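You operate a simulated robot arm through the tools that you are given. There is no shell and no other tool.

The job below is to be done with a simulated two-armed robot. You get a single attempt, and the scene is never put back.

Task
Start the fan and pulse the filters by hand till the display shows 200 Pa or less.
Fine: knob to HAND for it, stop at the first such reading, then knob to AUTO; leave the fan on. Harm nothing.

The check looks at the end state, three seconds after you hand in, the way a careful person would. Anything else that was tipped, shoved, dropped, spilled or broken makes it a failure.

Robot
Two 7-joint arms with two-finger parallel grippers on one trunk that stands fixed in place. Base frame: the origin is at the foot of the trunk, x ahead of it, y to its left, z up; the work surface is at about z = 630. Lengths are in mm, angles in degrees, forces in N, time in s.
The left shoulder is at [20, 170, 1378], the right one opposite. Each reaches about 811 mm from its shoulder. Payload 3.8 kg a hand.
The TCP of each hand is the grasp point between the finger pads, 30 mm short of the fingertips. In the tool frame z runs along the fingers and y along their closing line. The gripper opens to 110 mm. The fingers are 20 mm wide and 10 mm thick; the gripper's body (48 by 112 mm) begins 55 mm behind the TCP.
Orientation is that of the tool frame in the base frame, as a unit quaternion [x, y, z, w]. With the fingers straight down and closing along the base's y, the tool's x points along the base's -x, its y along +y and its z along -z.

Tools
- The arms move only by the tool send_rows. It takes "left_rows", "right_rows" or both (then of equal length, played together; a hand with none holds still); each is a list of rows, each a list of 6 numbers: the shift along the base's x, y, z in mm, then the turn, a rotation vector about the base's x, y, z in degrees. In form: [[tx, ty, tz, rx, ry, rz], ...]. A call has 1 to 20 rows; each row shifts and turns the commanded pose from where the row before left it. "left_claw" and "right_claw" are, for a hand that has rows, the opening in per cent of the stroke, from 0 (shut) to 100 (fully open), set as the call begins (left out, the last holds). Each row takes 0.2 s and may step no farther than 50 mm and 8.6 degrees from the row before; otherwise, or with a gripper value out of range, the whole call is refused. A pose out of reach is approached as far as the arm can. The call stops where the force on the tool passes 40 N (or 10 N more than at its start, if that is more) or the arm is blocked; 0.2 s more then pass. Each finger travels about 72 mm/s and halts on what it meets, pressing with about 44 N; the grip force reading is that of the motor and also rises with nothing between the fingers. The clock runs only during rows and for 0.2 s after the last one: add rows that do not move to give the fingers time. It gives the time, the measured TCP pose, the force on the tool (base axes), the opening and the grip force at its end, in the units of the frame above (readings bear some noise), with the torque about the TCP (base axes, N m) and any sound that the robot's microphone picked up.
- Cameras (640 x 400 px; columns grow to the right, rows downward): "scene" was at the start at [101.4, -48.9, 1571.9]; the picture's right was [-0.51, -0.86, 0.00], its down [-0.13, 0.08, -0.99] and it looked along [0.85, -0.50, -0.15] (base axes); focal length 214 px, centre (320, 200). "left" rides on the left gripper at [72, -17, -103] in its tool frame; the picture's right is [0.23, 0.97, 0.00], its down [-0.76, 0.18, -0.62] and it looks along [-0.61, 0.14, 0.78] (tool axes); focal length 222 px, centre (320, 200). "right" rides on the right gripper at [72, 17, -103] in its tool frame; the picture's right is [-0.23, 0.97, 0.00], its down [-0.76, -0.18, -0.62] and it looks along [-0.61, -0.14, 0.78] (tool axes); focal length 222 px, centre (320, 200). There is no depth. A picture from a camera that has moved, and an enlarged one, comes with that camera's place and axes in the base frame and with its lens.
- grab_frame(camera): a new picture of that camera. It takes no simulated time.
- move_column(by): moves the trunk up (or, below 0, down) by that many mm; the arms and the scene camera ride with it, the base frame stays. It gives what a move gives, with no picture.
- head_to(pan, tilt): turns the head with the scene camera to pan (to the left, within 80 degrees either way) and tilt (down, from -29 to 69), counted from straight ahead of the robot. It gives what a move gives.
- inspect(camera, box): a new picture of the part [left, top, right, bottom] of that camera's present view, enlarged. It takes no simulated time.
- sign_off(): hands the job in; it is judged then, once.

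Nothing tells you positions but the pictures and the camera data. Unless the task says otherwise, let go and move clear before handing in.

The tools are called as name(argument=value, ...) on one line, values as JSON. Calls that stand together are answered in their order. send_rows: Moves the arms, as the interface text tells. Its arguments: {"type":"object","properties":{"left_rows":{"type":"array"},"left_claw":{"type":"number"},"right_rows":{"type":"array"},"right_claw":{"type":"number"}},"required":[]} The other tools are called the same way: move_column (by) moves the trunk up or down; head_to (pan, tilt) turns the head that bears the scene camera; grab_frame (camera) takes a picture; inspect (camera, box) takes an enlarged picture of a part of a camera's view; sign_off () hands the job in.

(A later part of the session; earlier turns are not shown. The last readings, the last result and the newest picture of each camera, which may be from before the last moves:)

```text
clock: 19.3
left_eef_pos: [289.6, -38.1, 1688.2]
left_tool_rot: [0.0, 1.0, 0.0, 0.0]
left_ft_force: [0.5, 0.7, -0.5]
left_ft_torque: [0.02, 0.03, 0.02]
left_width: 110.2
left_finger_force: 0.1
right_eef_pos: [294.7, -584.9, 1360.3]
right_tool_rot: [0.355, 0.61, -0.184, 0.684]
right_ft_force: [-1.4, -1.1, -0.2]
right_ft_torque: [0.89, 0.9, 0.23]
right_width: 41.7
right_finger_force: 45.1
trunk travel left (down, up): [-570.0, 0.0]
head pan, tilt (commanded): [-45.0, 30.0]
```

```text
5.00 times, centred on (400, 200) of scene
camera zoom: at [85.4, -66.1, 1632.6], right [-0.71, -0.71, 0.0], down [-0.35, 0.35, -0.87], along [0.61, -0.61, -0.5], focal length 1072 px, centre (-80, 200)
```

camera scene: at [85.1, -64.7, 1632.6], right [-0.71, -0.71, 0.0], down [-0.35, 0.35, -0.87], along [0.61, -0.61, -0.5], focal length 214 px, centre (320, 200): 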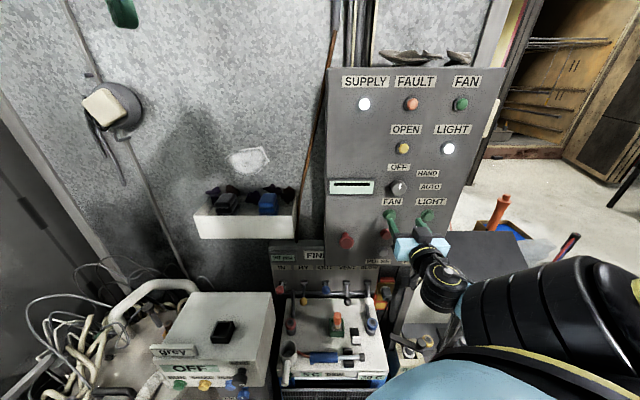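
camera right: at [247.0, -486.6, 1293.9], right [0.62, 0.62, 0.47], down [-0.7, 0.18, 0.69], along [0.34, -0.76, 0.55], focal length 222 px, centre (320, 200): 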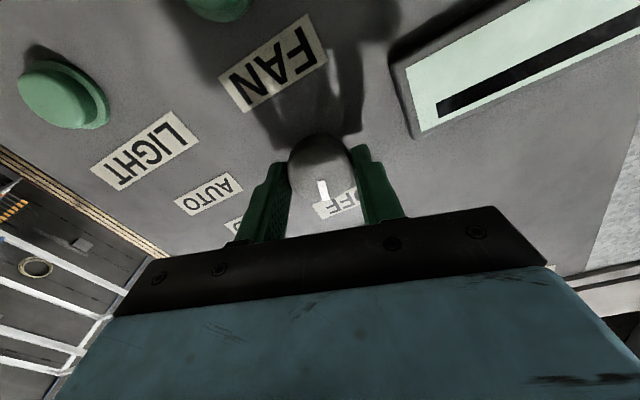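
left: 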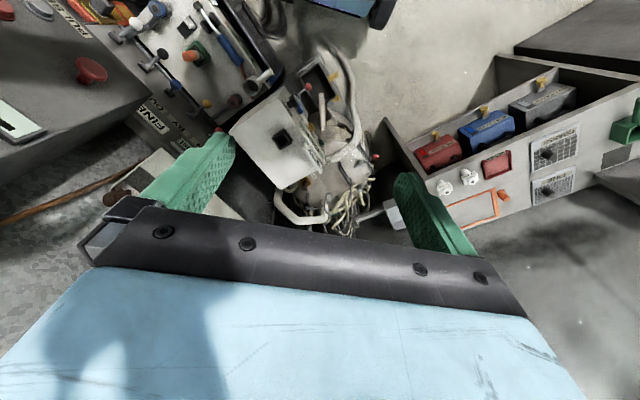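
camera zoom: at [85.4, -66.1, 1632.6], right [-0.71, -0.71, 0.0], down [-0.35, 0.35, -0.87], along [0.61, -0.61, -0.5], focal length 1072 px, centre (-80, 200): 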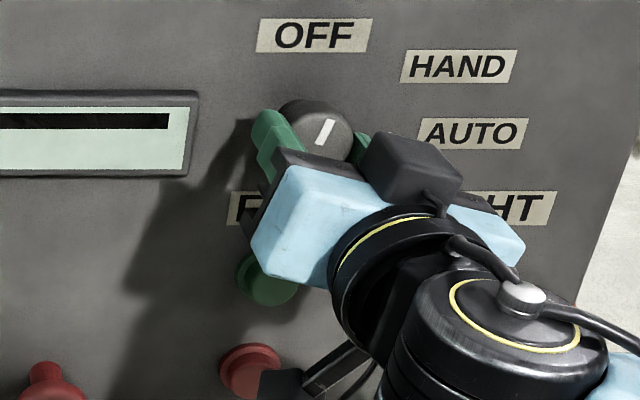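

The knob turns with the hand and the pointer is tilting toward HAND. I'll continue to about 45° and look again.

send_rows(right_rows=[[0, 0, 0, 3.54, -3.54, 0], [0, 0, 0, 3.54, -3.54, 0], [0, 0, 0, 3.54, -3.54, 0], [0, 0, 0, 3.54, -3.54, 0]])

grab_frame(camera="right")

inspect(camera="scene", box=[350, 160, 450, 240])

```text
clock: 20.3
left_eef_pos: [289.2, -38.9, 1686.9]
left_tool_rot: [0.0, 1.0, -0.001, 0.0]
left_ft_force: [0.3, 0.3, 0.0]
left_ft_torque: [0.0, -0.02, -0.03]
left_width: 110.3
left_finger_force: 0.1
right_eef_pos: [294.8, -585.2, 1360.0]
right_tool_rot: [0.454, 0.54, -0.062, 0.706]
right_ft_force: [-0.7, -1.1, -1.3]
right_ft_torque: [0.07, 0.08, -0.06]
right_width: 41.3
right_finger_force: 44.8
trunk travel left (down, up): [-570.0, 0.0]
head pan, tilt (commanded): [-45.0, 30.0]
```

```text
taken
camera right: at [261.5, -472.1, 1309.9], right [0.47, 0.47, 0.75], down [-0.85, 0.03, 0.52], along [0.22, -0.88, 0.42], focal length 222 px, centre (320, 200)
```

right: 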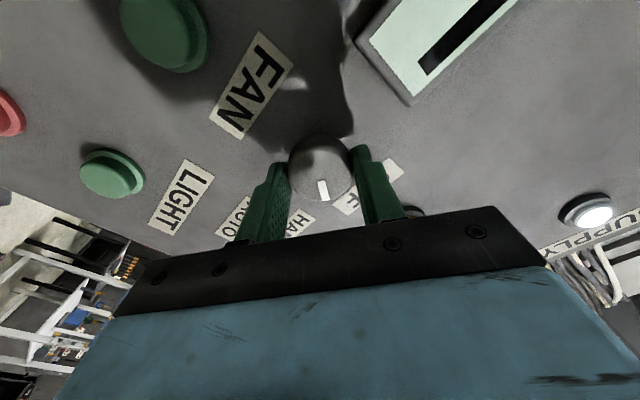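

```text
5.00 times, centred on (400, 200) of scene
camera zoom: at [85.5, -66.1, 1632.6], right [-0.71, -0.71, 0.0], down [-0.35, 0.35, -0.87], along [0.61, -0.61, -0.5], focal length 1072 px, centre (-80, 200)
```

zoom: 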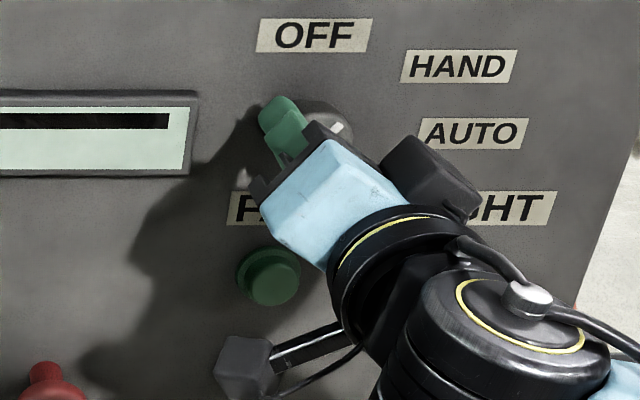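

So far I've turned 35° (my rows were 5° each). Judging from the label positions around the knob, HAND is at about 50° and AUTO about 100°, so I turn another 15°.

send_rows(right_rows=[[0, 0, 0, 3.54, -3.54, 0], [0, 0, 0, 3.54, -3.54, 0], [0, 0, 0, 3.54, -3.54, 0], [0, 0, 0, 0, 0, 0]])

inspect(camera="right", box=[180, 60, 460, 240])

inspect(camera="scene", box=[350, 160, 450, 240])

```text
clock: 21.3
left_eef_pos: [289.8, -39.8, 1688.4]
left_tool_rot: [0.0, 1.0, 0.0, 0.0]
left_ft_force: [-0.4, 0.5, 0.4]
left_ft_torque: [0.01, -0.01, -0.01]
left_width: 110.0
left_finger_force: 0.0
right_eef_pos: [295.5, -584.2, 1359.9]
right_tool_rot: [0.523, 0.475, 0.03, 0.707]
right_ft_force: [0.7, -2.4, 0.7]
right_ft_torque: [0.11, 0.05, -0.02]
right_width: 41.2
right_finger_force: 45.2
trunk travel left (down, up): [-570.0, 0.0]
head pan, tilt (commanded): [-45.0, 30.0]
```

```text
2.22 times, centred on (320, 150) of right
camera zoom: at [269.2, -464.3, 1326.1], right [0.32, 0.32, 0.89], down [-0.94, -0.05, 0.35], along [0.16, -0.95, 0.28], focal length 494 px, centre (320, 311)
```

zoom: 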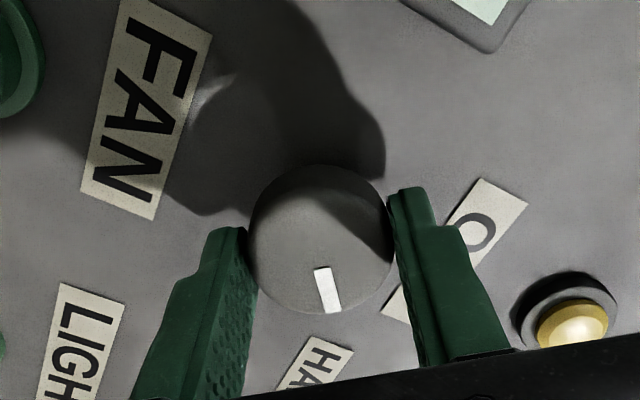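

```text
5.00 times, centred on (400, 200) of scene
camera zoom: at [85.6, -66.1, 1632.6], right [-0.71, -0.71, 0.0], down [-0.35, 0.35, -0.87], along [0.61, -0.61, -0.5], focal length 1072 px, centre (-80, 200)
```

zoom: 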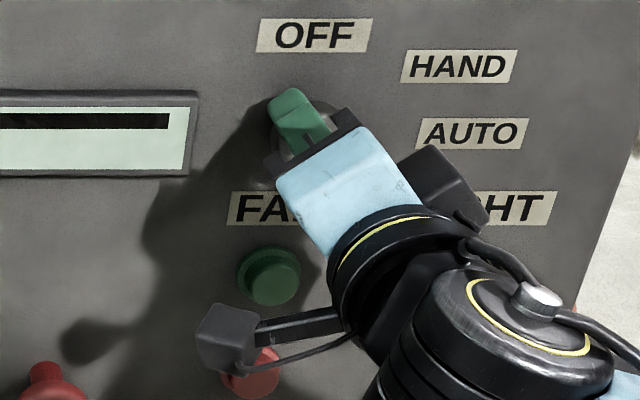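

The pointer now aims at the H end of the HAND label. I open the fingers to release the knob and see whether it stays there.

send_rows(right_rows=[[0, 0, 0, 0, 0, 0], [0, 0, 0, 0, 0, 0], [0, 0, 0, 0, 0, 0]], right_claw=60)

inspect(camera="right", box=[180, 60, 460, 240])

inspect(camera="scene", box=[320, 60, 480, 240])

```text
clock: 22.1
left_eef_pos: [290.5, -38.9, 1687.6]
left_tool_rot: [0.0, 1.0, 0.0, 0.0]
left_ft_force: [-0.2, -0.9, 0.3]
left_ft_torque: [0.02, 0.02, 0.0]
left_width: 109.9
left_finger_force: 0.0
right_eef_pos: [295.3, -584.7, 1359.7]
right_tool_rot: [0.522, 0.476, 0.03, 0.707]
right_ft_force: [-0.6, -0.1, 0.3]
right_ft_torque: [0.0, 0.02, 0.04]
right_width: 66.0
right_finger_force: 0.0
trunk travel left (down, up): [-570.0, 0.0]
head pan, tilt (commanded): [-45.0, 30.0]
```

```text
2.22 times, centred on (320, 150) of right
camera zoom: at [269.1, -463.8, 1326.1], right [0.32, 0.32, 0.89], down [-0.94, -0.05, 0.35], along [0.16, -0.95, 0.28], focal length 494 px, centre (320, 311)
```

zoom: 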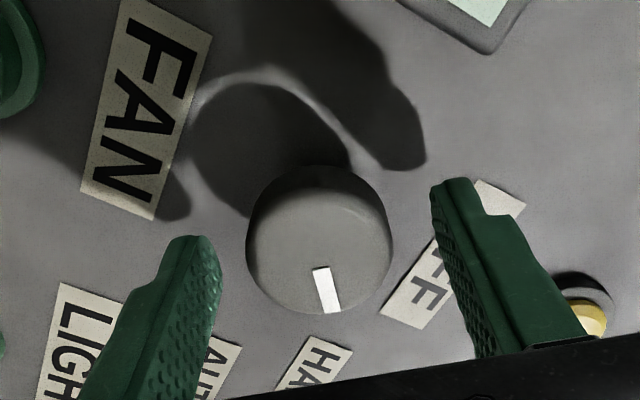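

```text
2.22 times, centred on (400, 150) of scene
camera zoom: at [85.5, -65.5, 1632.6], right [-0.71, -0.71, 0.0], down [-0.35, 0.35, -0.87], along [0.61, -0.61, -0.5], focal length 477 px, centre (142, 311)
```

zoom: 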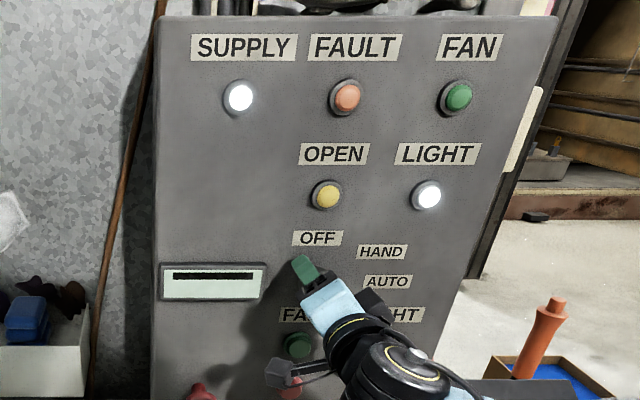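

The knob stays put, pointing at HAND, when released. With the fingers open around it I turn the hand back to level and then slide down off the knob.

send_rows(right_rows=[[0, 0, 0, -5.89, 5.89, 0], [0, 0, 0, -5.89, 5.89, 0], [0, 0, 0, -5.89, 5.89, 0], [0, 0, 0, -5.89, 5.89, 0], [0, 0, 0, -5.89, 5.89, 0], [0, 0, 0, -5.89, 5.89, 0]])

inspect(camera="right", box=[180, 60, 460, 240])

inspect(camera="scene", box=[350, 160, 450, 240])

```text
clock: 23.5
left_eef_pos: [290.0, -38.2, 1688.0]
left_tool_rot: [0.0, 1.0, 0.0, 0.0]
left_ft_force: [0.2, 0.0, 0.1]
left_ft_torque: [0.01, 0.0, 0.03]
left_width: 110.1
left_finger_force: 0.0
right_eef_pos: [294.7, -584.8, 1359.5]
right_tool_rot: [0.27, 0.652, -0.272, 0.655]
right_ft_force: [-0.3, -0.2, -0.3]
right_ft_torque: [0.02, -0.01, 0.0]
right_width: 66.0
right_finger_force: 0.1
trunk travel left (down, up): [-570.0, 0.0]
head pan, tilt (commanded): [-45.0, 30.0]
```

```text
2.22 times, centred on (320, 150) of right
camera zoom: at [234.1, -499.3, 1287.2], right [0.69, 0.69, 0.23], down [-0.57, 0.32, 0.76], along [0.45, -0.65, 0.61], focal length 494 px, centre (320, 311)
```

zoom: 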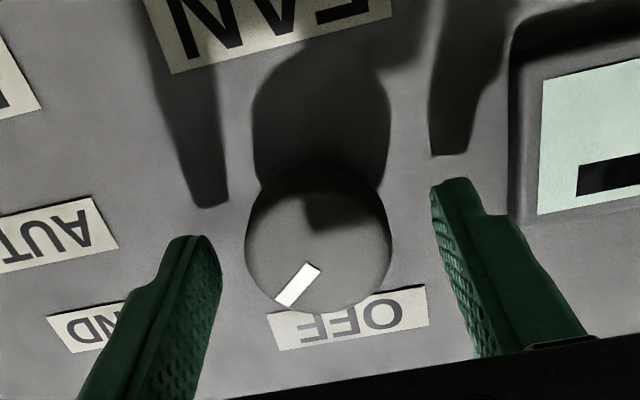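

```text
5.00 times, centred on (400, 200) of scene
camera zoom: at [85.8, -65.6, 1632.6], right [-0.71, -0.71, 0.0], down [-0.35, 0.35, -0.87], along [0.61, -0.61, -0.5], focal length 1072 px, centre (-80, 200)
```

zoom: 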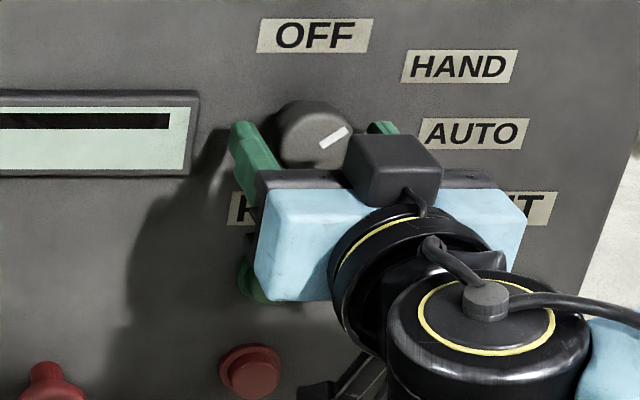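

The hand is level again and the knob still points at HAND (~48–50°). Now I slide down off the knob, back off, and close the fingers.

send_rows(right_rows=[[0, 0, -15, 0, 0, 0], [0, 0, -15, 0, 0, 0], [0, 0, -15, 0, 0, 0], [0, 0, -13, 0, 0, 0], [-9, 9, -5, 0, 0, 0], [-9, 9, -5, 0, 0, 0]])

grab_frame(camera="right")

inspect(camera="scene", box=[320, 160, 450, 260])

```text
clock: 24.9
left_eef_pos: [290.2, -38.3, 1687.7]
left_tool_rot: [0.0, 1.0, -0.001, 0.0]
left_ft_force: [-0.6, 0.6, 0.2]
left_ft_torque: [0.01, 0.02, -0.01]
left_width: 110.0
left_finger_force: 0.2
right_eef_pos: [277.4, -567.0, 1291.1]
right_tool_rot: [0.271, 0.651, -0.271, 0.655]
right_ft_force: [-0.2, -0.6, -0.6]
right_ft_torque: [0.03, 0.01, 0.0]
right_width: 66.0
right_finger_force: 0.2
trunk travel left (down, up): [-570.0, 0.0]
head pan, tilt (commanded): [-45.0, 30.0]
```

```text
taken
camera right: at [216.1, -481.0, 1218.6], right [0.69, 0.69, 0.23], down [-0.57, 0.32, 0.76], along [0.45, -0.65, 0.61], focal length 222 px, centre (320, 200)
```

right: 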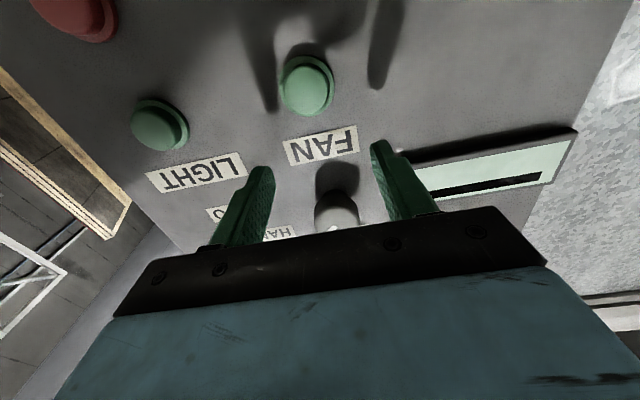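

```text
4.00 times, centred on (385, 210) of scene
camera zoom: at [85.7, -65.6, 1632.6], right [-0.71, -0.71, 0.0], down [-0.35, 0.35, -0.87], along [0.61, -0.61, -0.5], focal length 858 px, centre (60, 160)
```

zoom: 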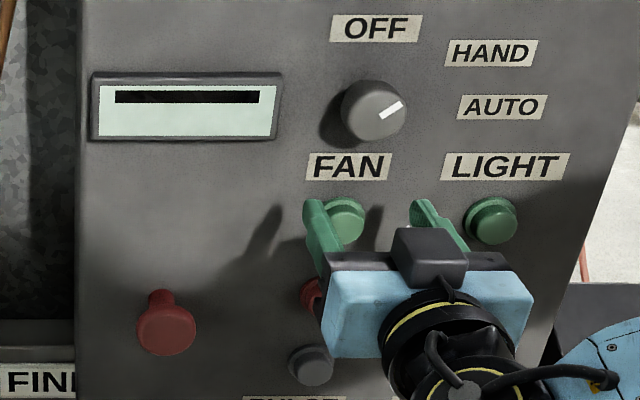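

Clear of the knob. I lower to the FAN green button height (z≈1250, E≈203) while closing the fingers, still ~25 mm short of the button.

send_rows(right_rows=[[0.4, 0.4, -14, 0, 0, 0], [0.4, 0.4, -14, 0, 0, 0], [0.5, 0.5, -13, 0, 0, 0], [0, 0, 0, 0, 0, 0]], right_claw=0)

grab_frame(camera="right")

inspect(camera="scene", box=[320, 160, 450, 260])

```text
clock: 25.9
left_eef_pos: [289.8, -39.5, 1687.9]
left_tool_rot: [0.0, 1.0, 0.0, -0.001]
left_ft_force: [0.1, -0.1, 0.1]
left_ft_torque: [0.01, 0.03, 0.01]
left_width: 109.8
left_finger_force: 0.1
right_eef_pos: [279.2, -565.7, 1250.6]
right_tool_rot: [0.271, 0.651, -0.271, 0.655]
right_ft_force: [0.0, 1.0, 0.1]
right_ft_torque: [0.01, -0.01, -0.02]
right_width: 0.0
right_finger_force: 37.8
trunk travel left (down, up): [-570.0, 0.0]
head pan, tilt (commanded): [-45.0, 30.0]
```

```text
taken
camera right: at [217.4, -479.6, 1177.7], right [0.69, 0.69, 0.23], down [-0.57, 0.32, 0.76], along [0.45, -0.65, 0.61], focal length 222 px, centre (320, 200)
```

right: 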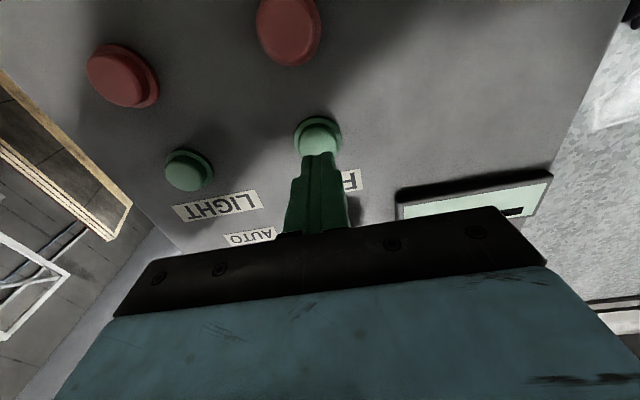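

```text
4.00 times, centred on (385, 210) of scene
camera zoom: at [85.3, -65.6, 1632.6], right [-0.71, -0.71, 0.0], down [-0.35, 0.35, -0.87], along [0.61, -0.61, -0.5], focal length 858 px, centre (60, 160)
```

zoom: 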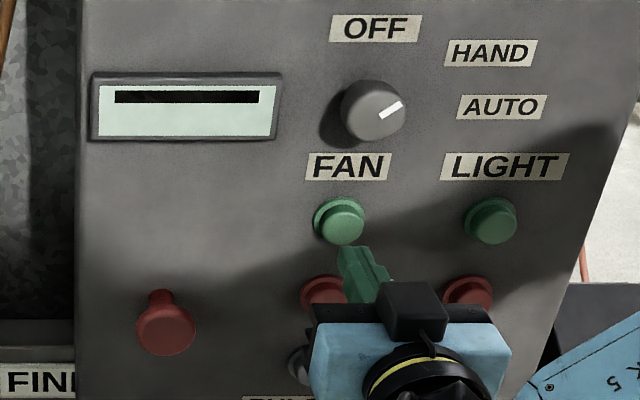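

The closed fingertips point at the green FAN button, about 4 mm high of its centre. I lower 4 mm and advance 18 mm toward it, then feel for contact.

send_rows(right_rows=[[0, 0, -4, 0, 0, 0], [4.24, -4.24, 0, 0, 0, 0], [4.24, -4.24, 0, 0, 0, 0], [4.24, -4.24, 0, 0, 0, 0]])

grab_frame(camera="right")

inspect(camera="scene", box=[320, 160, 450, 260])

```text
clock: 26.9
left_eef_pos: [290.4, -37.6, 1687.2]
left_tool_rot: [0.0, 1.0, 0.0, 0.0]
left_ft_force: [-0.3, 0.2, -1.4]
left_ft_torque: [-0.01, -0.02, -0.04]
left_width: 109.9
left_finger_force: 0.0
right_eef_pos: [290.8, -576.8, 1247.8]
right_tool_rot: [0.27, 0.652, -0.27, 0.655]
right_ft_force: [0.4, 0.3, -0.2]
right_ft_torque: [0.01, 0.0, -0.01]
right_width: 0.1
right_finger_force: 37.7
trunk travel left (down, up): [-570.0, 0.0]
head pan, tilt (commanded): [-45.0, 30.0]
```

```text
taken
camera right: at [230.0, -492.2, 1173.9], right [0.69, 0.69, 0.23], down [-0.57, 0.32, 0.76], along [0.45, -0.65, 0.61], focal length 222 px, centre (320, 200)
```

right: 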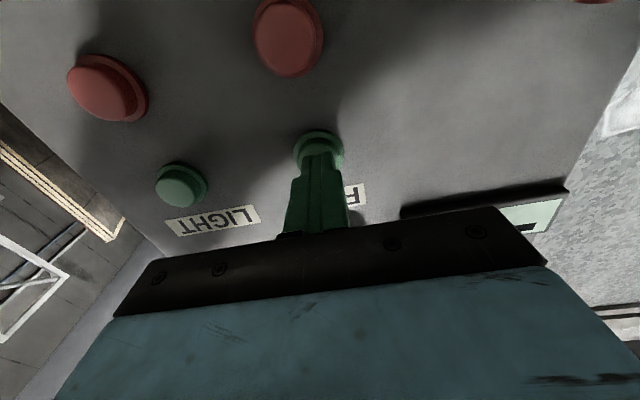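

```text
4.00 times, centred on (385, 210) of scene
camera zoom: at [85.7, -65.7, 1632.6], right [-0.71, -0.71, 0.0], down [-0.35, 0.35, -0.87], along [0.61, -0.61, -0.5], focal length 858 px, centre (60, 160)
```

zoom: 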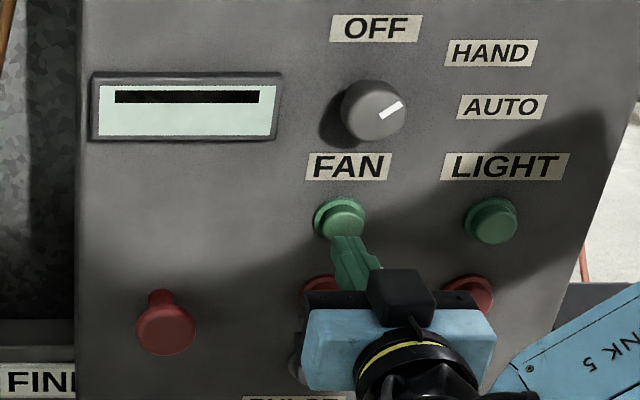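

The tips are about 10 mm from the button. The two cameras disagree slightly on height, so I'll zoom in on the fingertip and button to settle it before pressing.

inspect(camera="scene", box=[370, 200, 410, 230])

inspect(camera="right", box=[270, 110, 370, 210])

```text
13.33 times, centred on (390, 215) of scene
camera zoom: at [85.7, -65.7, 1632.6], right [-0.71, -0.71, 0.0], down [-0.35, 0.35, -0.87], along [0.61, -0.61, -0.5], focal length 2860 px, centre (-613, 0)
```

zoom: 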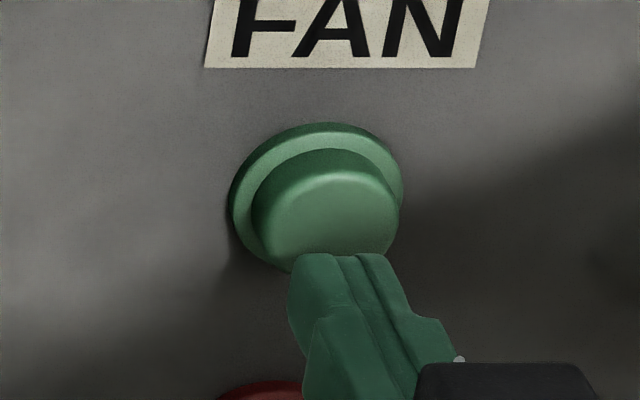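

```text
4.00 times, centred on (320, 160) of right
camera zoom: at [230.0, -492.2, 1173.9], right [0.69, 0.69, 0.23], down [-0.57, 0.32, 0.76], along [0.45, -0.65, 0.61], focal length 888 px, centre (320, 360)
```

zoom: 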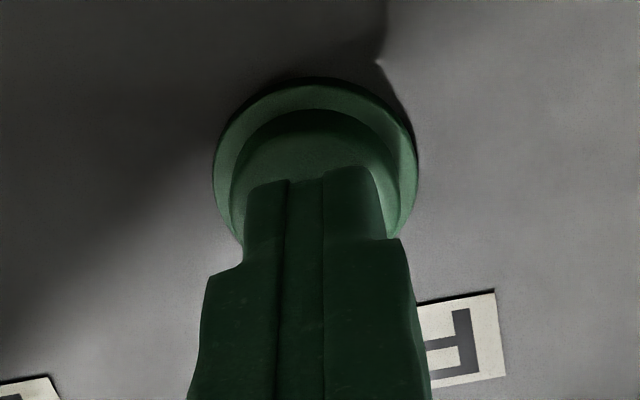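

Combining both views: the button ring lies at N≈−670, centre E≈204.5, z≈1252, with the cap ~7 mm proud, so the tips are still ~19 mm away. I re-centre and advance 14 mm.

send_rows(right_rows=[[-1.4, -1.4, 4, 0, 0, 0], [3.5, -3.5, 0, 0, 0, 0], [3.5, -3.5, 0, 0, 0, 0], [2.8, -2.8, 0, 0, 0, 0]])

inspect(camera="scene", box=[370, 200, 410, 230])

inspect(camera="right", box=[270, 110, 370, 210])

```text
clock: 27.9
left_eef_pos: [289.5, -38.1, 1687.6]
left_tool_rot: [0.001, 1.0, 0.0, 0.0]
left_ft_force: [-0.2, -0.9, 0.0]
left_ft_torque: [-0.01, 0.01, 0.01]
left_width: 110.2
left_finger_force: 0.1
right_eef_pos: [299.7, -589.2, 1250.9]
right_tool_rot: [0.271, 0.651, -0.271, 0.655]
right_ft_force: [-1.4, 2.3, -0.4]
right_ft_torque: [0.0, 0.01, 0.01]
right_width: 0.1
right_finger_force: 38.1
trunk travel left (down, up): [-570.0, 0.0]
head pan, tilt (commanded): [-45.0, 30.0]
heard: click
```

```text
13.33 times, centred on (390, 215) of scene
camera zoom: at [85.3, -65.2, 1632.6], right [-0.71, -0.71, 0.0], down [-0.35, 0.35, -0.87], along [0.61, -0.61, -0.5], focal length 2860 px, centre (-613, 0)
```

zoom: 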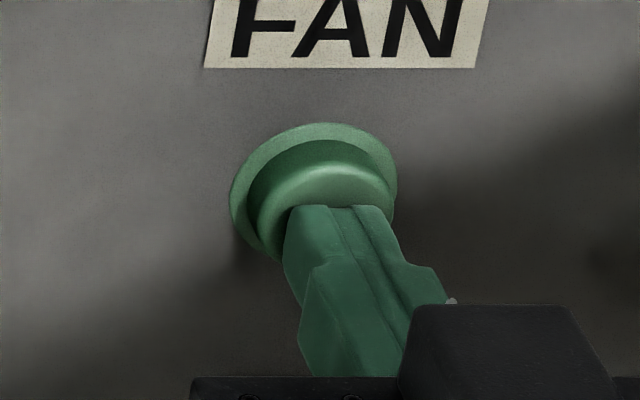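

```text
4.00 times, centred on (320, 160) of right
camera zoom: at [238.0, -503.2, 1178.1], right [0.69, 0.69, 0.23], down [-0.57, 0.32, 0.76], along [0.45, -0.65, 0.61], focal length 888 px, centre (320, 360)
```

zoom: 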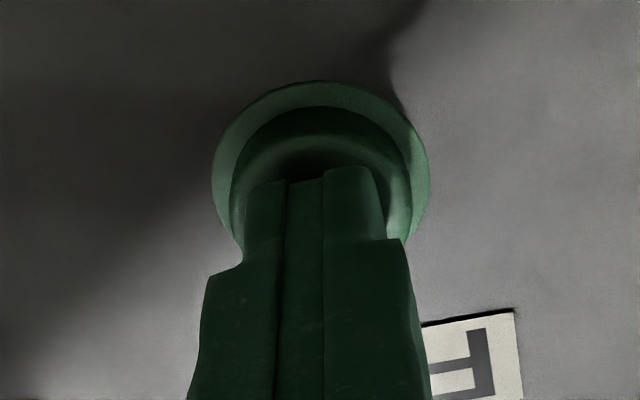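

A click was heard with a light contact force. I check the FAN lamp and the display.

inspect(camera="scene", box=[320, 60, 480, 240])

inspect(camera="scene", box=[325, 170, 385, 205])

```text
2.22 times, centred on (400, 150) of scene
camera zoom: at [85.3, -65.2, 1632.6], right [-0.71, -0.71, 0.0], down [-0.35, 0.35, -0.87], along [0.61, -0.61, -0.5], focal length 477 px, centre (142, 311)
```

zoom: 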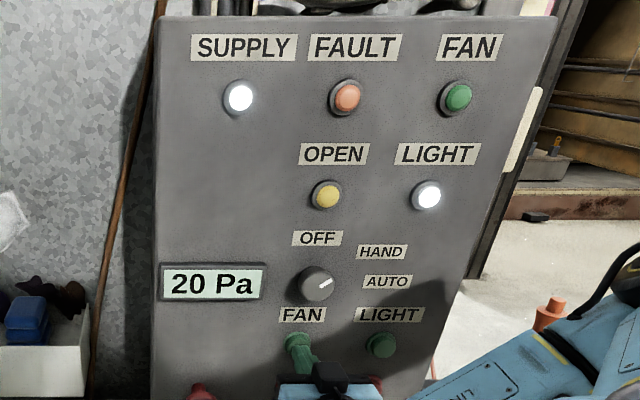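

```text
10.67 times, centred on (355, 188) of scene
camera zoom: at [85.3, -65.2, 1632.6], right [-0.71, -0.71, 0.0], down [-0.35, 0.35, -0.87], along [0.61, -0.61, -0.5], focal length 2288 px, centre (-53, 333)
```

zoom: 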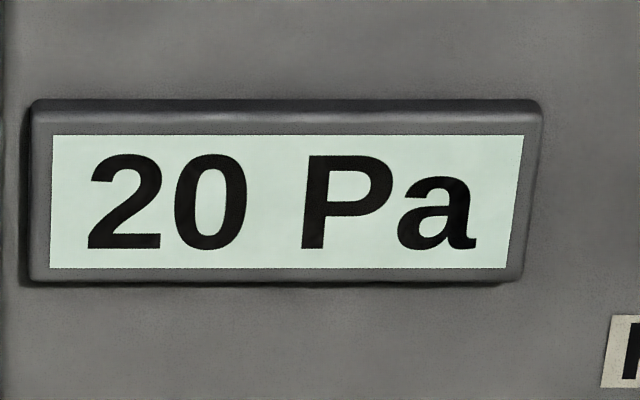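

The display came alive at "20 Pa", just as the fan begins to spin up. I release the button and watch the reading settle.

send_rows(right_rows=[[-5, 5, 0, 0, 0, 0], [-5, 5, 0, 0, 0, 0], [-4, 4, 0, 0, 0, 0]])

inspect(camera="scene", box=[320, 60, 480, 240])

```text
clock: 28.7
left_eef_pos: [289.2, -39.0, 1687.6]
left_tool_rot: [0.0, 1.0, 0.0, 0.0]
left_ft_force: [-0.3, 0.2, -0.3]
left_ft_torque: [0.02, 0.0, -0.03]
left_width: 110.1
left_finger_force: 0.1
right_eef_pos: [284.5, -575.9, 1252.0]
right_tool_rot: [0.271, 0.651, -0.27, 0.655]
right_ft_force: [-0.8, 0.3, 0.3]
right_ft_torque: [-0.01, 0.01, -0.01]
right_width: 0.0
right_finger_force: 37.7
trunk travel left (down, up): [-570.0, 0.0]
head pan, tilt (commanded): [-45.0, 30.0]
```

```text
2.22 times, centred on (400, 150) of scene
camera zoom: at [85.5, -65.6, 1632.6], right [-0.71, -0.71, 0.0], down [-0.35, 0.35, -0.87], along [0.61, -0.61, -0.5], focal length 477 px, centre (142, 311)
```

zoom: 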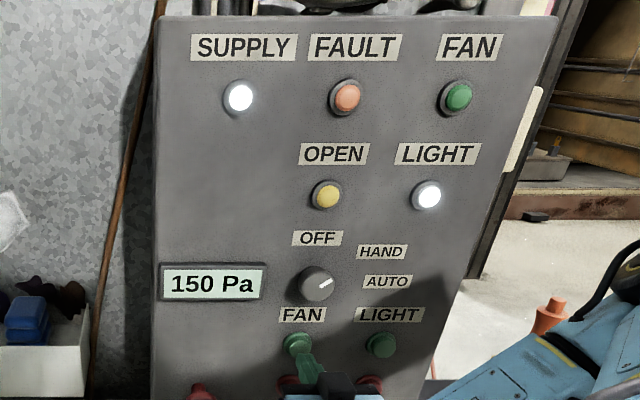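

The reading is climbing (150 Pa) as the fan spins up. I use the time to back off a little and move down to the PULSE button, staying ~35 mm off the panel as I pass the red button.

send_rows(right_rows=[[-6, 6, 0, 0, 0, 0], [0, 0, -29, 0, 0, 0], [0, 0, -29, 0, 0, 0], [0, 0, -29, 0, 0, 0], [0, 0, -29, 0, 0, 0], [0, 0, -28, 0, 0, 0], [0, 0, 0, 0, 0, 0]])

grab_frame(camera="scene")

grab_frame(camera="right")

inspect(camera="scene", box=[320, 60, 480, 240])

```text
clock: 30.3
left_eef_pos: [289.6, -37.8, 1687.1]
left_tool_rot: [0.0, 1.0, -0.001, 0.0]
left_ft_force: [0.1, 0.5, 0.5]
left_ft_torque: [-0.01, -0.03, 0.0]
left_width: 109.9
left_finger_force: 0.1
right_eef_pos: [279.3, -569.8, 1108.1]
right_tool_rot: [0.27, 0.652, -0.27, 0.655]
right_ft_force: [0.1, -0.2, -0.3]
right_ft_torque: [-0.02, 0.03, 0.03]
right_width: 0.0
right_finger_force: 37.7
trunk travel left (down, up): [-570.0, 0.0]
head pan, tilt (commanded): [-45.0, 30.0]
```

```text
taken
camera scene: at [85.6, -65.5, 1632.6], right [-0.71, -0.71, 0.0], down [-0.35, 0.35, -0.87], along [0.61, -0.61, -0.5], focal length 214 px, centre (320, 200)
```

scene: 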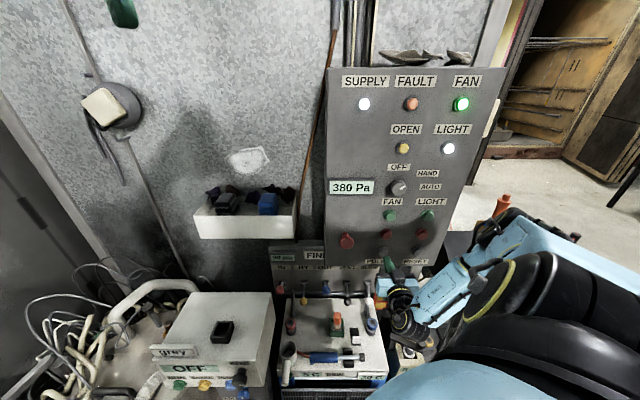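

```text
taken
camera right: at [218.4, -483.6, 1034.5], right [0.69, 0.69, 0.23], down [-0.57, 0.32, 0.76], along [0.45, -0.65, 0.61], focal length 222 px, centre (320, 200)
```

right: 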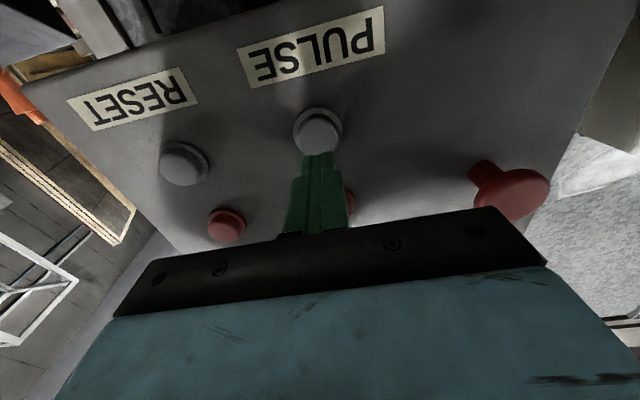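

```text
2.22 times, centred on (400, 150) of scene
camera zoom: at [85.6, -65.5, 1632.6], right [-0.71, -0.71, 0.0], down [-0.35, 0.35, -0.87], along [0.61, -0.61, -0.5], focal length 477 px, centre (142, 311)
```

zoom: 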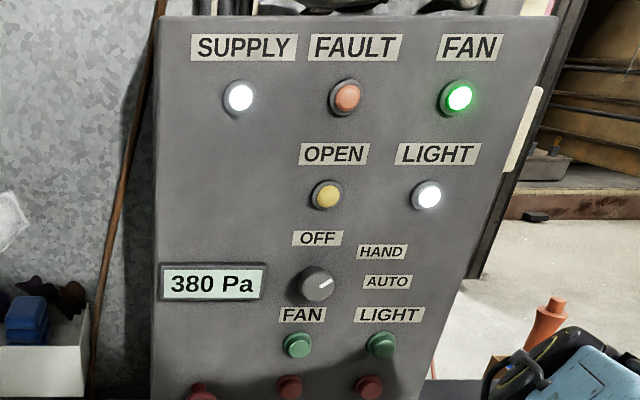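

The FAN lamp is lit and the display reads 380 Pa. I'm in front of PULSE; let me zoom to align, and wait a moment to see the reading settle.

send_rows(right_rows=[[0, 0, 0, 0, 0, 0], [0, 0, 0, 0, 0, 0], [0, 0, 0, 0, 0, 0], [0, 0, 0, 0, 0, 0], [0, 0, 0, 0, 0, 0]])

inspect(camera="right", box=[270, 90, 370, 190])

inspect(camera="scene", box=[320, 60, 480, 240])

inspect(camera="scene", box=[360, 240, 440, 300])

```text
clock: 31.5
left_eef_pos: [289.7, -38.1, 1689.4]
left_tool_rot: [0.0, 1.0, -0.001, 0.0]
left_ft_force: [-0.6, 0.5, 0.2]
left_ft_torque: [-0.01, 0.02, 0.02]
left_width: 109.9
left_finger_force: 0.0
right_eef_pos: [280.1, -568.4, 1107.9]
right_tool_rot: [0.271, 0.651, -0.271, 0.656]
right_ft_force: [-0.9, 0.3, 0.1]
right_ft_torque: [0.0, 0.0, -0.02]
right_width: 0.0
right_finger_force: 38.0
trunk travel left (down, up): [-570.0, 0.0]
head pan, tilt (commanded): [-45.0, 30.0]
```

```text
4.00 times, centred on (320, 140) of right
camera zoom: at [218.5, -483.6, 1034.7], right [0.69, 0.69, 0.23], down [-0.57, 0.32, 0.76], along [0.45, -0.65, 0.61], focal length 888 px, centre (320, 440)
```

zoom: 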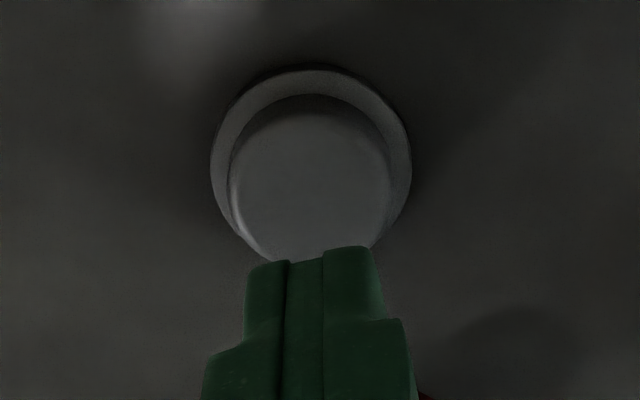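

```text
2.22 times, centred on (400, 150) of scene
camera zoom: at [85.6, -65.7, 1632.6], right [-0.71, -0.71, 0.0], down [-0.35, 0.35, -0.87], along [0.61, -0.61, -0.5], focal length 477 px, centre (142, 311)
```

zoom: 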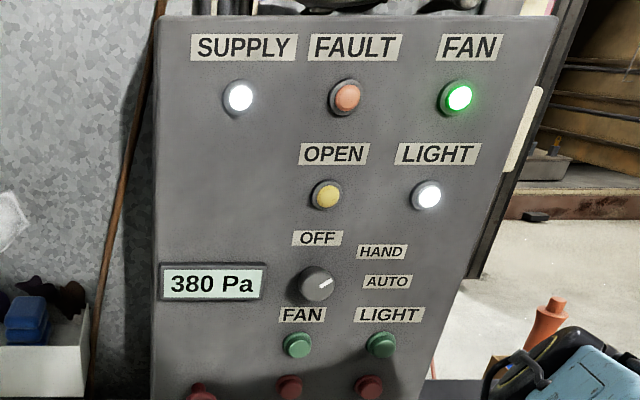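

```text
6.67 times, centred on (400, 270) of scene
camera zoom: at [85.6, -65.7, 1632.6], right [-0.71, -0.71, 0.0], down [-0.35, 0.35, -0.87], along [0.61, -0.61, -0.5], focal length 1430 px, centre (-213, -267)
```

zoom: 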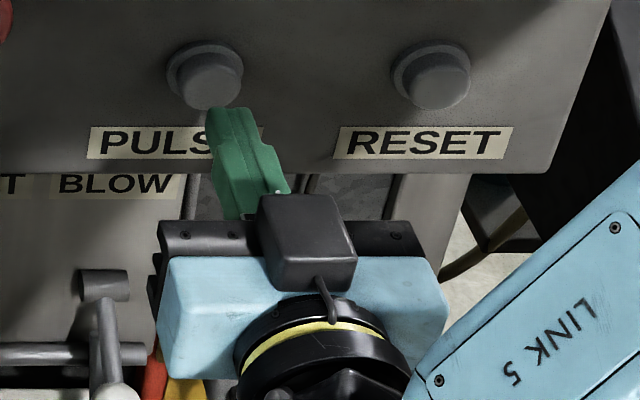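

The reading is steady at 380 Pa. PULSE is centred at E≈204.4, z≈1102; I lower 6 mm and move up to just short of the button.

send_rows(right_rows=[[0, 0, -6, 0, 0, 0], [5, -5, 0, 0, 0, 0], [5, -5, 0, 0, 0, 0], [4, -4, 0, 0, 0, 0]])

inspect(camera="right", box=[270, 90, 370, 190])

inspect(camera="scene", box=[360, 240, 440, 300])

```text
clock: 32.5
left_eef_pos: [290.4, -38.7, 1687.5]
left_tool_rot: [0.0, 1.0, 0.0, 0.0]
left_ft_force: [0.6, 1.0, 0.5]
left_ft_torque: [-0.02, 0.03, 0.03]
left_width: 109.8
left_finger_force: 0.0
right_eef_pos: [292.9, -583.0, 1101.9]
right_tool_rot: [0.271, 0.651, -0.271, 0.655]
right_ft_force: [0.1, -0.8, -0.3]
right_ft_torque: [-0.03, -0.02, -0.01]
right_width: 0.0
right_finger_force: 37.8
trunk travel left (down, up): [-570.0, 0.0]
head pan, tilt (commanded): [-45.0, 30.0]
```

```text
4.00 times, centred on (320, 140) of right
camera zoom: at [232.3, -497.4, 1028.5], right [0.69, 0.69, 0.23], down [-0.57, 0.32, 0.76], along [0.45, -0.65, 0.61], focal length 888 px, centre (320, 440)
```

zoom: 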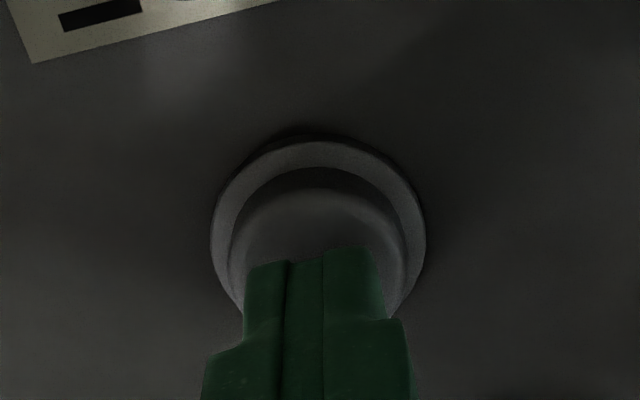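

```text
6.67 times, centred on (400, 270) of scene
camera zoom: at [85.6, -65.7, 1632.6], right [-0.71, -0.71, 0.0], down [-0.35, 0.35, -0.87], along [0.61, -0.61, -0.5], focal length 1430 px, centre (-213, -267)
```

zoom: 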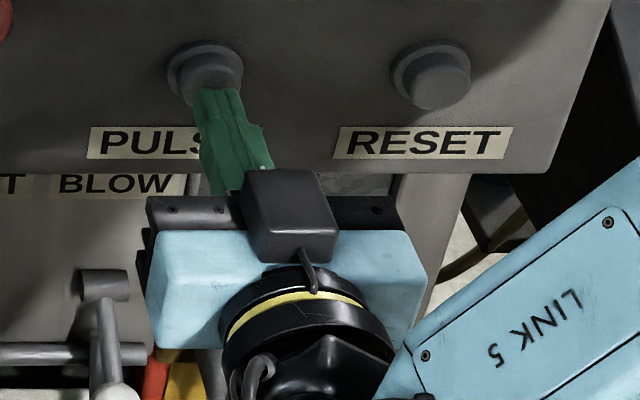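

Aligned and ~6–8 mm short of contact. I give one press and release within a single call, listening for a click.

send_rows(right_rows=[[4, -4, 0, 0, 0, 0], [3.2, -3.2, 0, 0, 0, 0], [0, 0, 0, 0, 0, 0], [-4, 4, 0, 0, 0, 0], [-3.2, 3.2, 0, 0, 0, 0]])

inspect(camera="scene", box=[320, 60, 480, 240])

```text
clock: 33.7
left_eef_pos: [289.5, -38.4, 1687.4]
left_tool_rot: [-0.001, 1.0, 0.0, 0.0]
left_ft_force: [-0.8, -0.9, -0.7]
left_ft_torque: [-0.03, -0.03, -0.01]
left_width: 109.8
left_finger_force: 0.1
right_eef_pos: [293.1, -583.0, 1101.9]
right_tool_rot: [0.27, 0.652, -0.27, 0.655]
right_ft_force: [-0.4, 0.1, 0.8]
right_ft_torque: [0.01, 0.0, -0.01]
right_width: 0.0
right_finger_force: 37.5
trunk travel left (down, up): [-570.0, 0.0]
head pan, tilt (commanded): [-45.0, 30.0]
heard: click
```

```text
2.22 times, centred on (400, 150) of scene
camera zoom: at [85.4, -65.6, 1632.6], right [-0.71, -0.71, 0.0], down [-0.35, 0.35, -0.87], along [0.61, -0.61, -0.5], focal length 477 px, centre (142, 311)
```

zoom: 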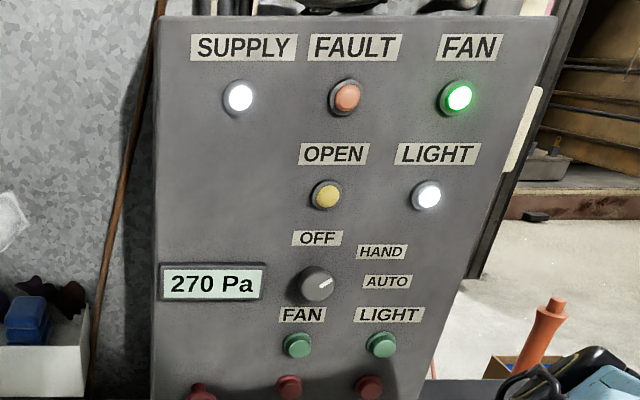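

One click, and the reading has dropped to 270 Pa. I wait without touching anything to see where it settles.

send_rows(right_rows=[[0, 0, 0, 0, 0, 0], [0, 0, 0, 0, 0, 0], [0, 0, 0, 0, 0, 0], [0, 0, 0, 0, 0, 0], [0, 0, 0, 0, 0, 0]])

inspect(camera="scene", box=[320, 60, 480, 240])

```text
clock: 34.9
left_eef_pos: [289.3, -38.2, 1687.6]
left_tool_rot: [0.0, 1.0, 0.0, 0.0]
left_ft_force: [-0.4, 0.0, 0.0]
left_ft_torque: [-0.02, 0.01, -0.02]
left_width: 110.0
left_finger_force: 0.1
right_eef_pos: [293.4, -583.5, 1102.9]
right_tool_rot: [0.27, 0.651, -0.27, 0.655]
right_ft_force: [-0.3, 0.1, 0.6]
right_ft_torque: [0.02, -0.01, 0.01]
right_width: 0.0
right_finger_force: 37.9
trunk travel left (down, up): [-570.0, 0.0]
head pan, tilt (commanded): [-45.0, 30.0]
```

```text
2.22 times, centred on (400, 150) of scene
camera zoom: at [85.6, -65.7, 1632.6], right [-0.71, -0.71, 0.0], down [-0.35, 0.35, -0.87], along [0.61, -0.61, -0.5], focal length 477 px, centre (142, 311)
```

zoom: 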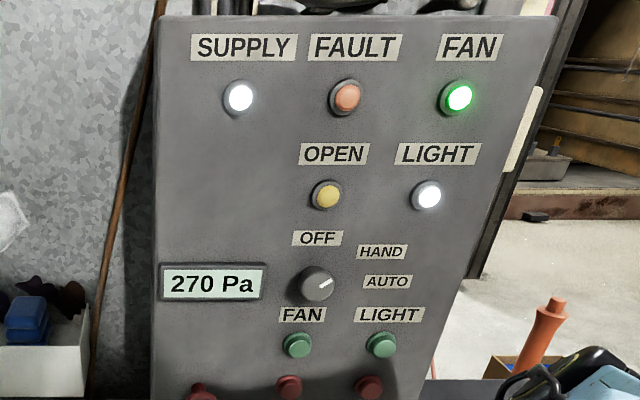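

It is steady at 270 Pa, still above 200, so one more pulse the same way.

send_rows(right_rows=[[4, -4, 0, 0, 0, 0], [3.2, -3.2, 0, 0, 0, 0], [0, 0, 0, 0, 0, 0], [-4, 4, 0, 0, 0, 0], [-3.2, 3.2, 0, 0, 0, 0]])

inspect(camera="scene", box=[320, 60, 480, 240])

```text
clock: 36.1
left_eef_pos: [289.3, -39.8, 1687.3]
left_tool_rot: [0.0, 1.0, 0.0, -0.001]
left_ft_force: [0.6, -0.5, 0.0]
left_ft_torque: [0.04, 0.02, 0.0]
left_width: 109.9
left_finger_force: 0.1
right_eef_pos: [293.1, -583.5, 1102.6]
right_tool_rot: [0.27, 0.652, -0.27, 0.655]
right_ft_force: [0.7, 0.4, 0.3]
right_ft_torque: [-0.04, 0.02, -0.03]
right_width: 0.3
right_finger_force: 38.0
trunk travel left (down, up): [-570.0, 0.0]
head pan, tilt (commanded): [-45.0, 30.0]
heard: click
```

```text
2.22 times, centred on (400, 150) of scene
camera zoom: at [85.4, -65.7, 1632.6], right [-0.71, -0.71, 0.0], down [-0.35, 0.35, -0.87], along [0.61, -0.61, -0.5], focal length 477 px, centre (142, 311)
```

zoom: 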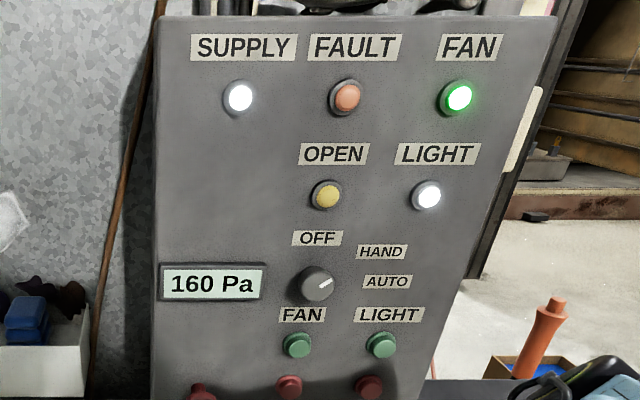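

160 Pa: that is the first reading at or below 200, so no more pulses. I back away from PULSE and go back up toward the knob, passing the red and green buttons with ~45 mm clearance.

send_rows(right_rows=[[-6, 6, 0, 0, 0, 0], [-6, 6, 0, 0, 0, 0], [-5, 5, 0, 0, 0, 0], [0, 0, 35, 0, 0, 0], [0, 0, 35, 0, 0, 0], [0, 0, 35, 0, 0, 0], [0, 0, 35, 0, 0, 0], [0, 0, 30, 0, 0, 0], [0, 0, 18, 0, 0, 0]])

inspect(camera="scene", box=[320, 60, 480, 240])

grab_frame(camera="right")

```text
clock: 38.1
left_eef_pos: [288.1, -38.7, 1687.4]
left_tool_rot: [0.0, 1.0, -0.001, 0.0]
left_ft_force: [0.7, -1.0, -0.9]
left_ft_torque: [-0.03, -0.01, 0.0]
left_width: 110.0
left_finger_force: 0.0
right_eef_pos: [276.5, -566.0, 1289.7]
right_tool_rot: [0.27, 0.652, -0.27, 0.655]
right_ft_force: [-0.4, -0.3, -0.6]
right_ft_torque: [-0.03, -0.03, 0.02]
right_width: 0.0
right_finger_force: 37.9
trunk travel left (down, up): [-570.0, 0.0]
head pan, tilt (commanded): [-45.0, 30.0]
```

```text
2.22 times, centred on (400, 150) of scene
camera zoom: at [85.3, -65.3, 1632.6], right [-0.71, -0.71, 0.0], down [-0.35, 0.35, -0.87], along [0.61, -0.61, -0.5], focal length 477 px, centre (142, 311)
```

zoom: 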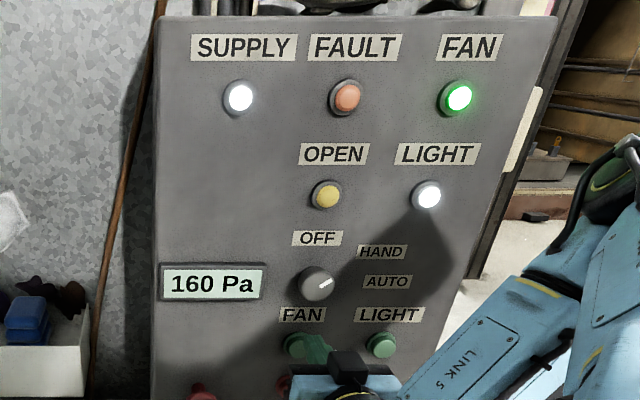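

```text
taken
camera right: at [215.1, -480.7, 1216.3], right [0.69, 0.69, 0.23], down [-0.57, 0.32, 0.76], along [0.45, -0.65, 0.61], focal length 222 px, centre (320, 200)
```

right: 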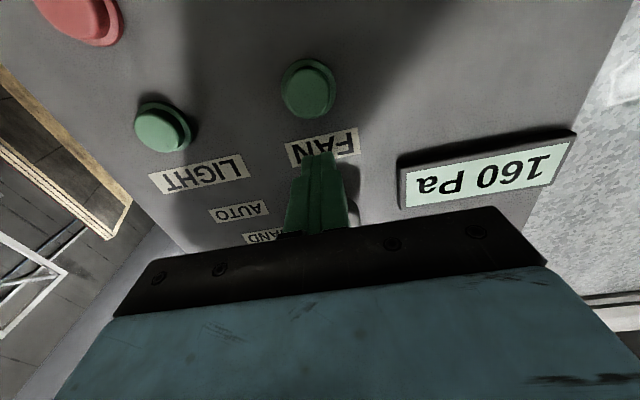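

The reading holds at 160 Pa. I open the fingers and repeat the straddling approach: forward over the FAN label, then up around the knob.

send_rows(right_rows=[[0, 0, 10, 0, 0, 0], [0, 0, 0, 0, 0, 0], [6.2, -6.2, 0, 0, 0, 0], [6.2, -6.2, 0, 0, 0, 0], [6.2, -6.2, 0, 0, 0, 0]], right_claw=60)

grab_frame(camera="right")

```text
clock: 39.3
left_eef_pos: [289.0, -37.6, 1686.7]
left_tool_rot: [0.0, 1.0, 0.0, 0.001]
left_ft_force: [-0.5, -0.6, -0.5]
left_ft_torque: [0.0, 0.02, 0.03]
left_width: 110.1
left_finger_force: 0.0
right_eef_pos: [295.6, -585.4, 1298.0]
right_tool_rot: [0.27, 0.652, -0.271, 0.654]
right_ft_force: [-0.3, -0.1, 0.5]
right_ft_torque: [-0.02, 0.04, 0.02]
right_width: 66.0
right_finger_force: 0.1
trunk travel left (down, up): [-570.0, 0.0]
head pan, tilt (commanded): [-45.0, 30.0]
```

```text
taken
camera right: at [233.8, -499.9, 1225.4], right [0.69, 0.69, 0.23], down [-0.57, 0.32, 0.76], along [0.45, -0.65, 0.61], focal length 222 px, centre (320, 200)
```

right: 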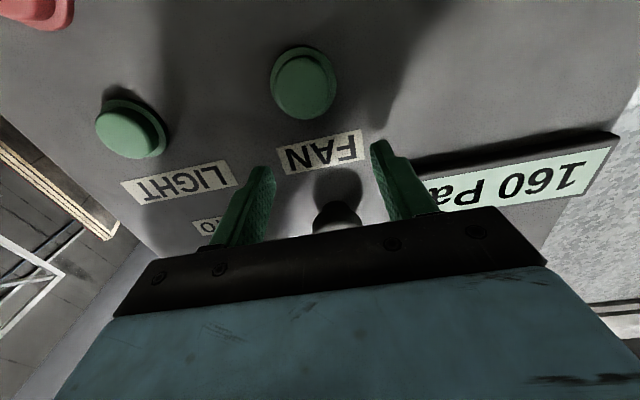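

Same line as before (E≈205, N≈−623). Now up 62 mm in small steps around the knob.

send_rows(right_rows=[[0, 0, 11, 0, 0, 0], [0, 0, 11, 0, 0, 0], [0, 0, 10, 0, 0, 0], [0, 0, 10, 0, 0, 0], [0, 0, 10, 0, 0, 0], [0, 0, 10, 0, 0, 0]])

inspect(camera="right", box=[180, 60, 460, 240])

inspect(camera="scene", box=[350, 160, 450, 240])

```text
clock: 40.7
left_eef_pos: [288.4, -38.4, 1687.7]
left_tool_rot: [0.0, 1.0, -0.001, 0.0]
left_ft_force: [-0.2, -0.6, -0.1]
left_ft_torque: [-0.05, -0.02, -0.02]
left_width: 109.9
left_finger_force: 0.1
right_eef_pos: [293.6, -583.5, 1361.9]
right_tool_rot: [0.27, 0.651, -0.271, 0.655]
right_ft_force: [-0.8, -0.2, 0.5]
right_ft_torque: [-0.01, 0.01, 0.02]
right_width: 66.1
right_finger_force: 0.1
trunk travel left (down, up): [-570.0, 0.0]
head pan, tilt (commanded): [-45.0, 30.0]
```

```text
2.22 times, centred on (320, 150) of right
camera zoom: at [233.6, -499.1, 1288.2], right [0.69, 0.69, 0.23], down [-0.57, 0.32, 0.76], along [0.45, -0.65, 0.61], focal length 494 px, centre (320, 311)
```

zoom: 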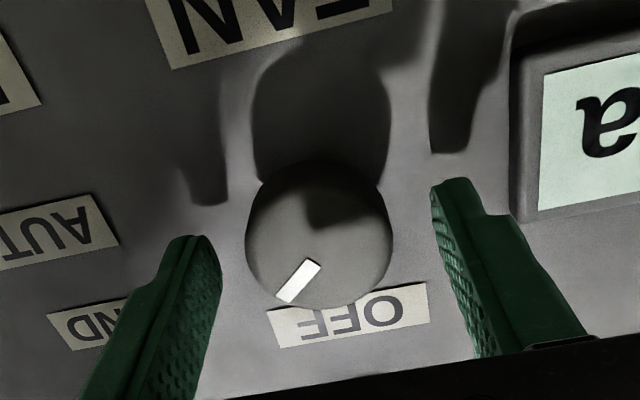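

```text
5.00 times, centred on (400, 200) of scene
camera zoom: at [85.3, -65.4, 1632.6], right [-0.71, -0.71, 0.0], down [-0.35, 0.35, -0.87], along [0.61, -0.61, -0.5], focal length 1072 px, centre (-80, 200)
```

zoom: 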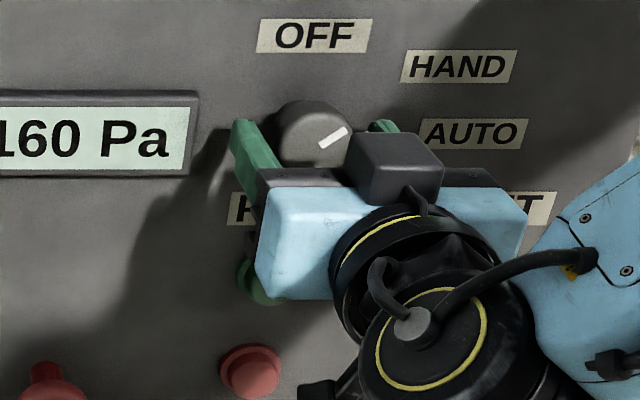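

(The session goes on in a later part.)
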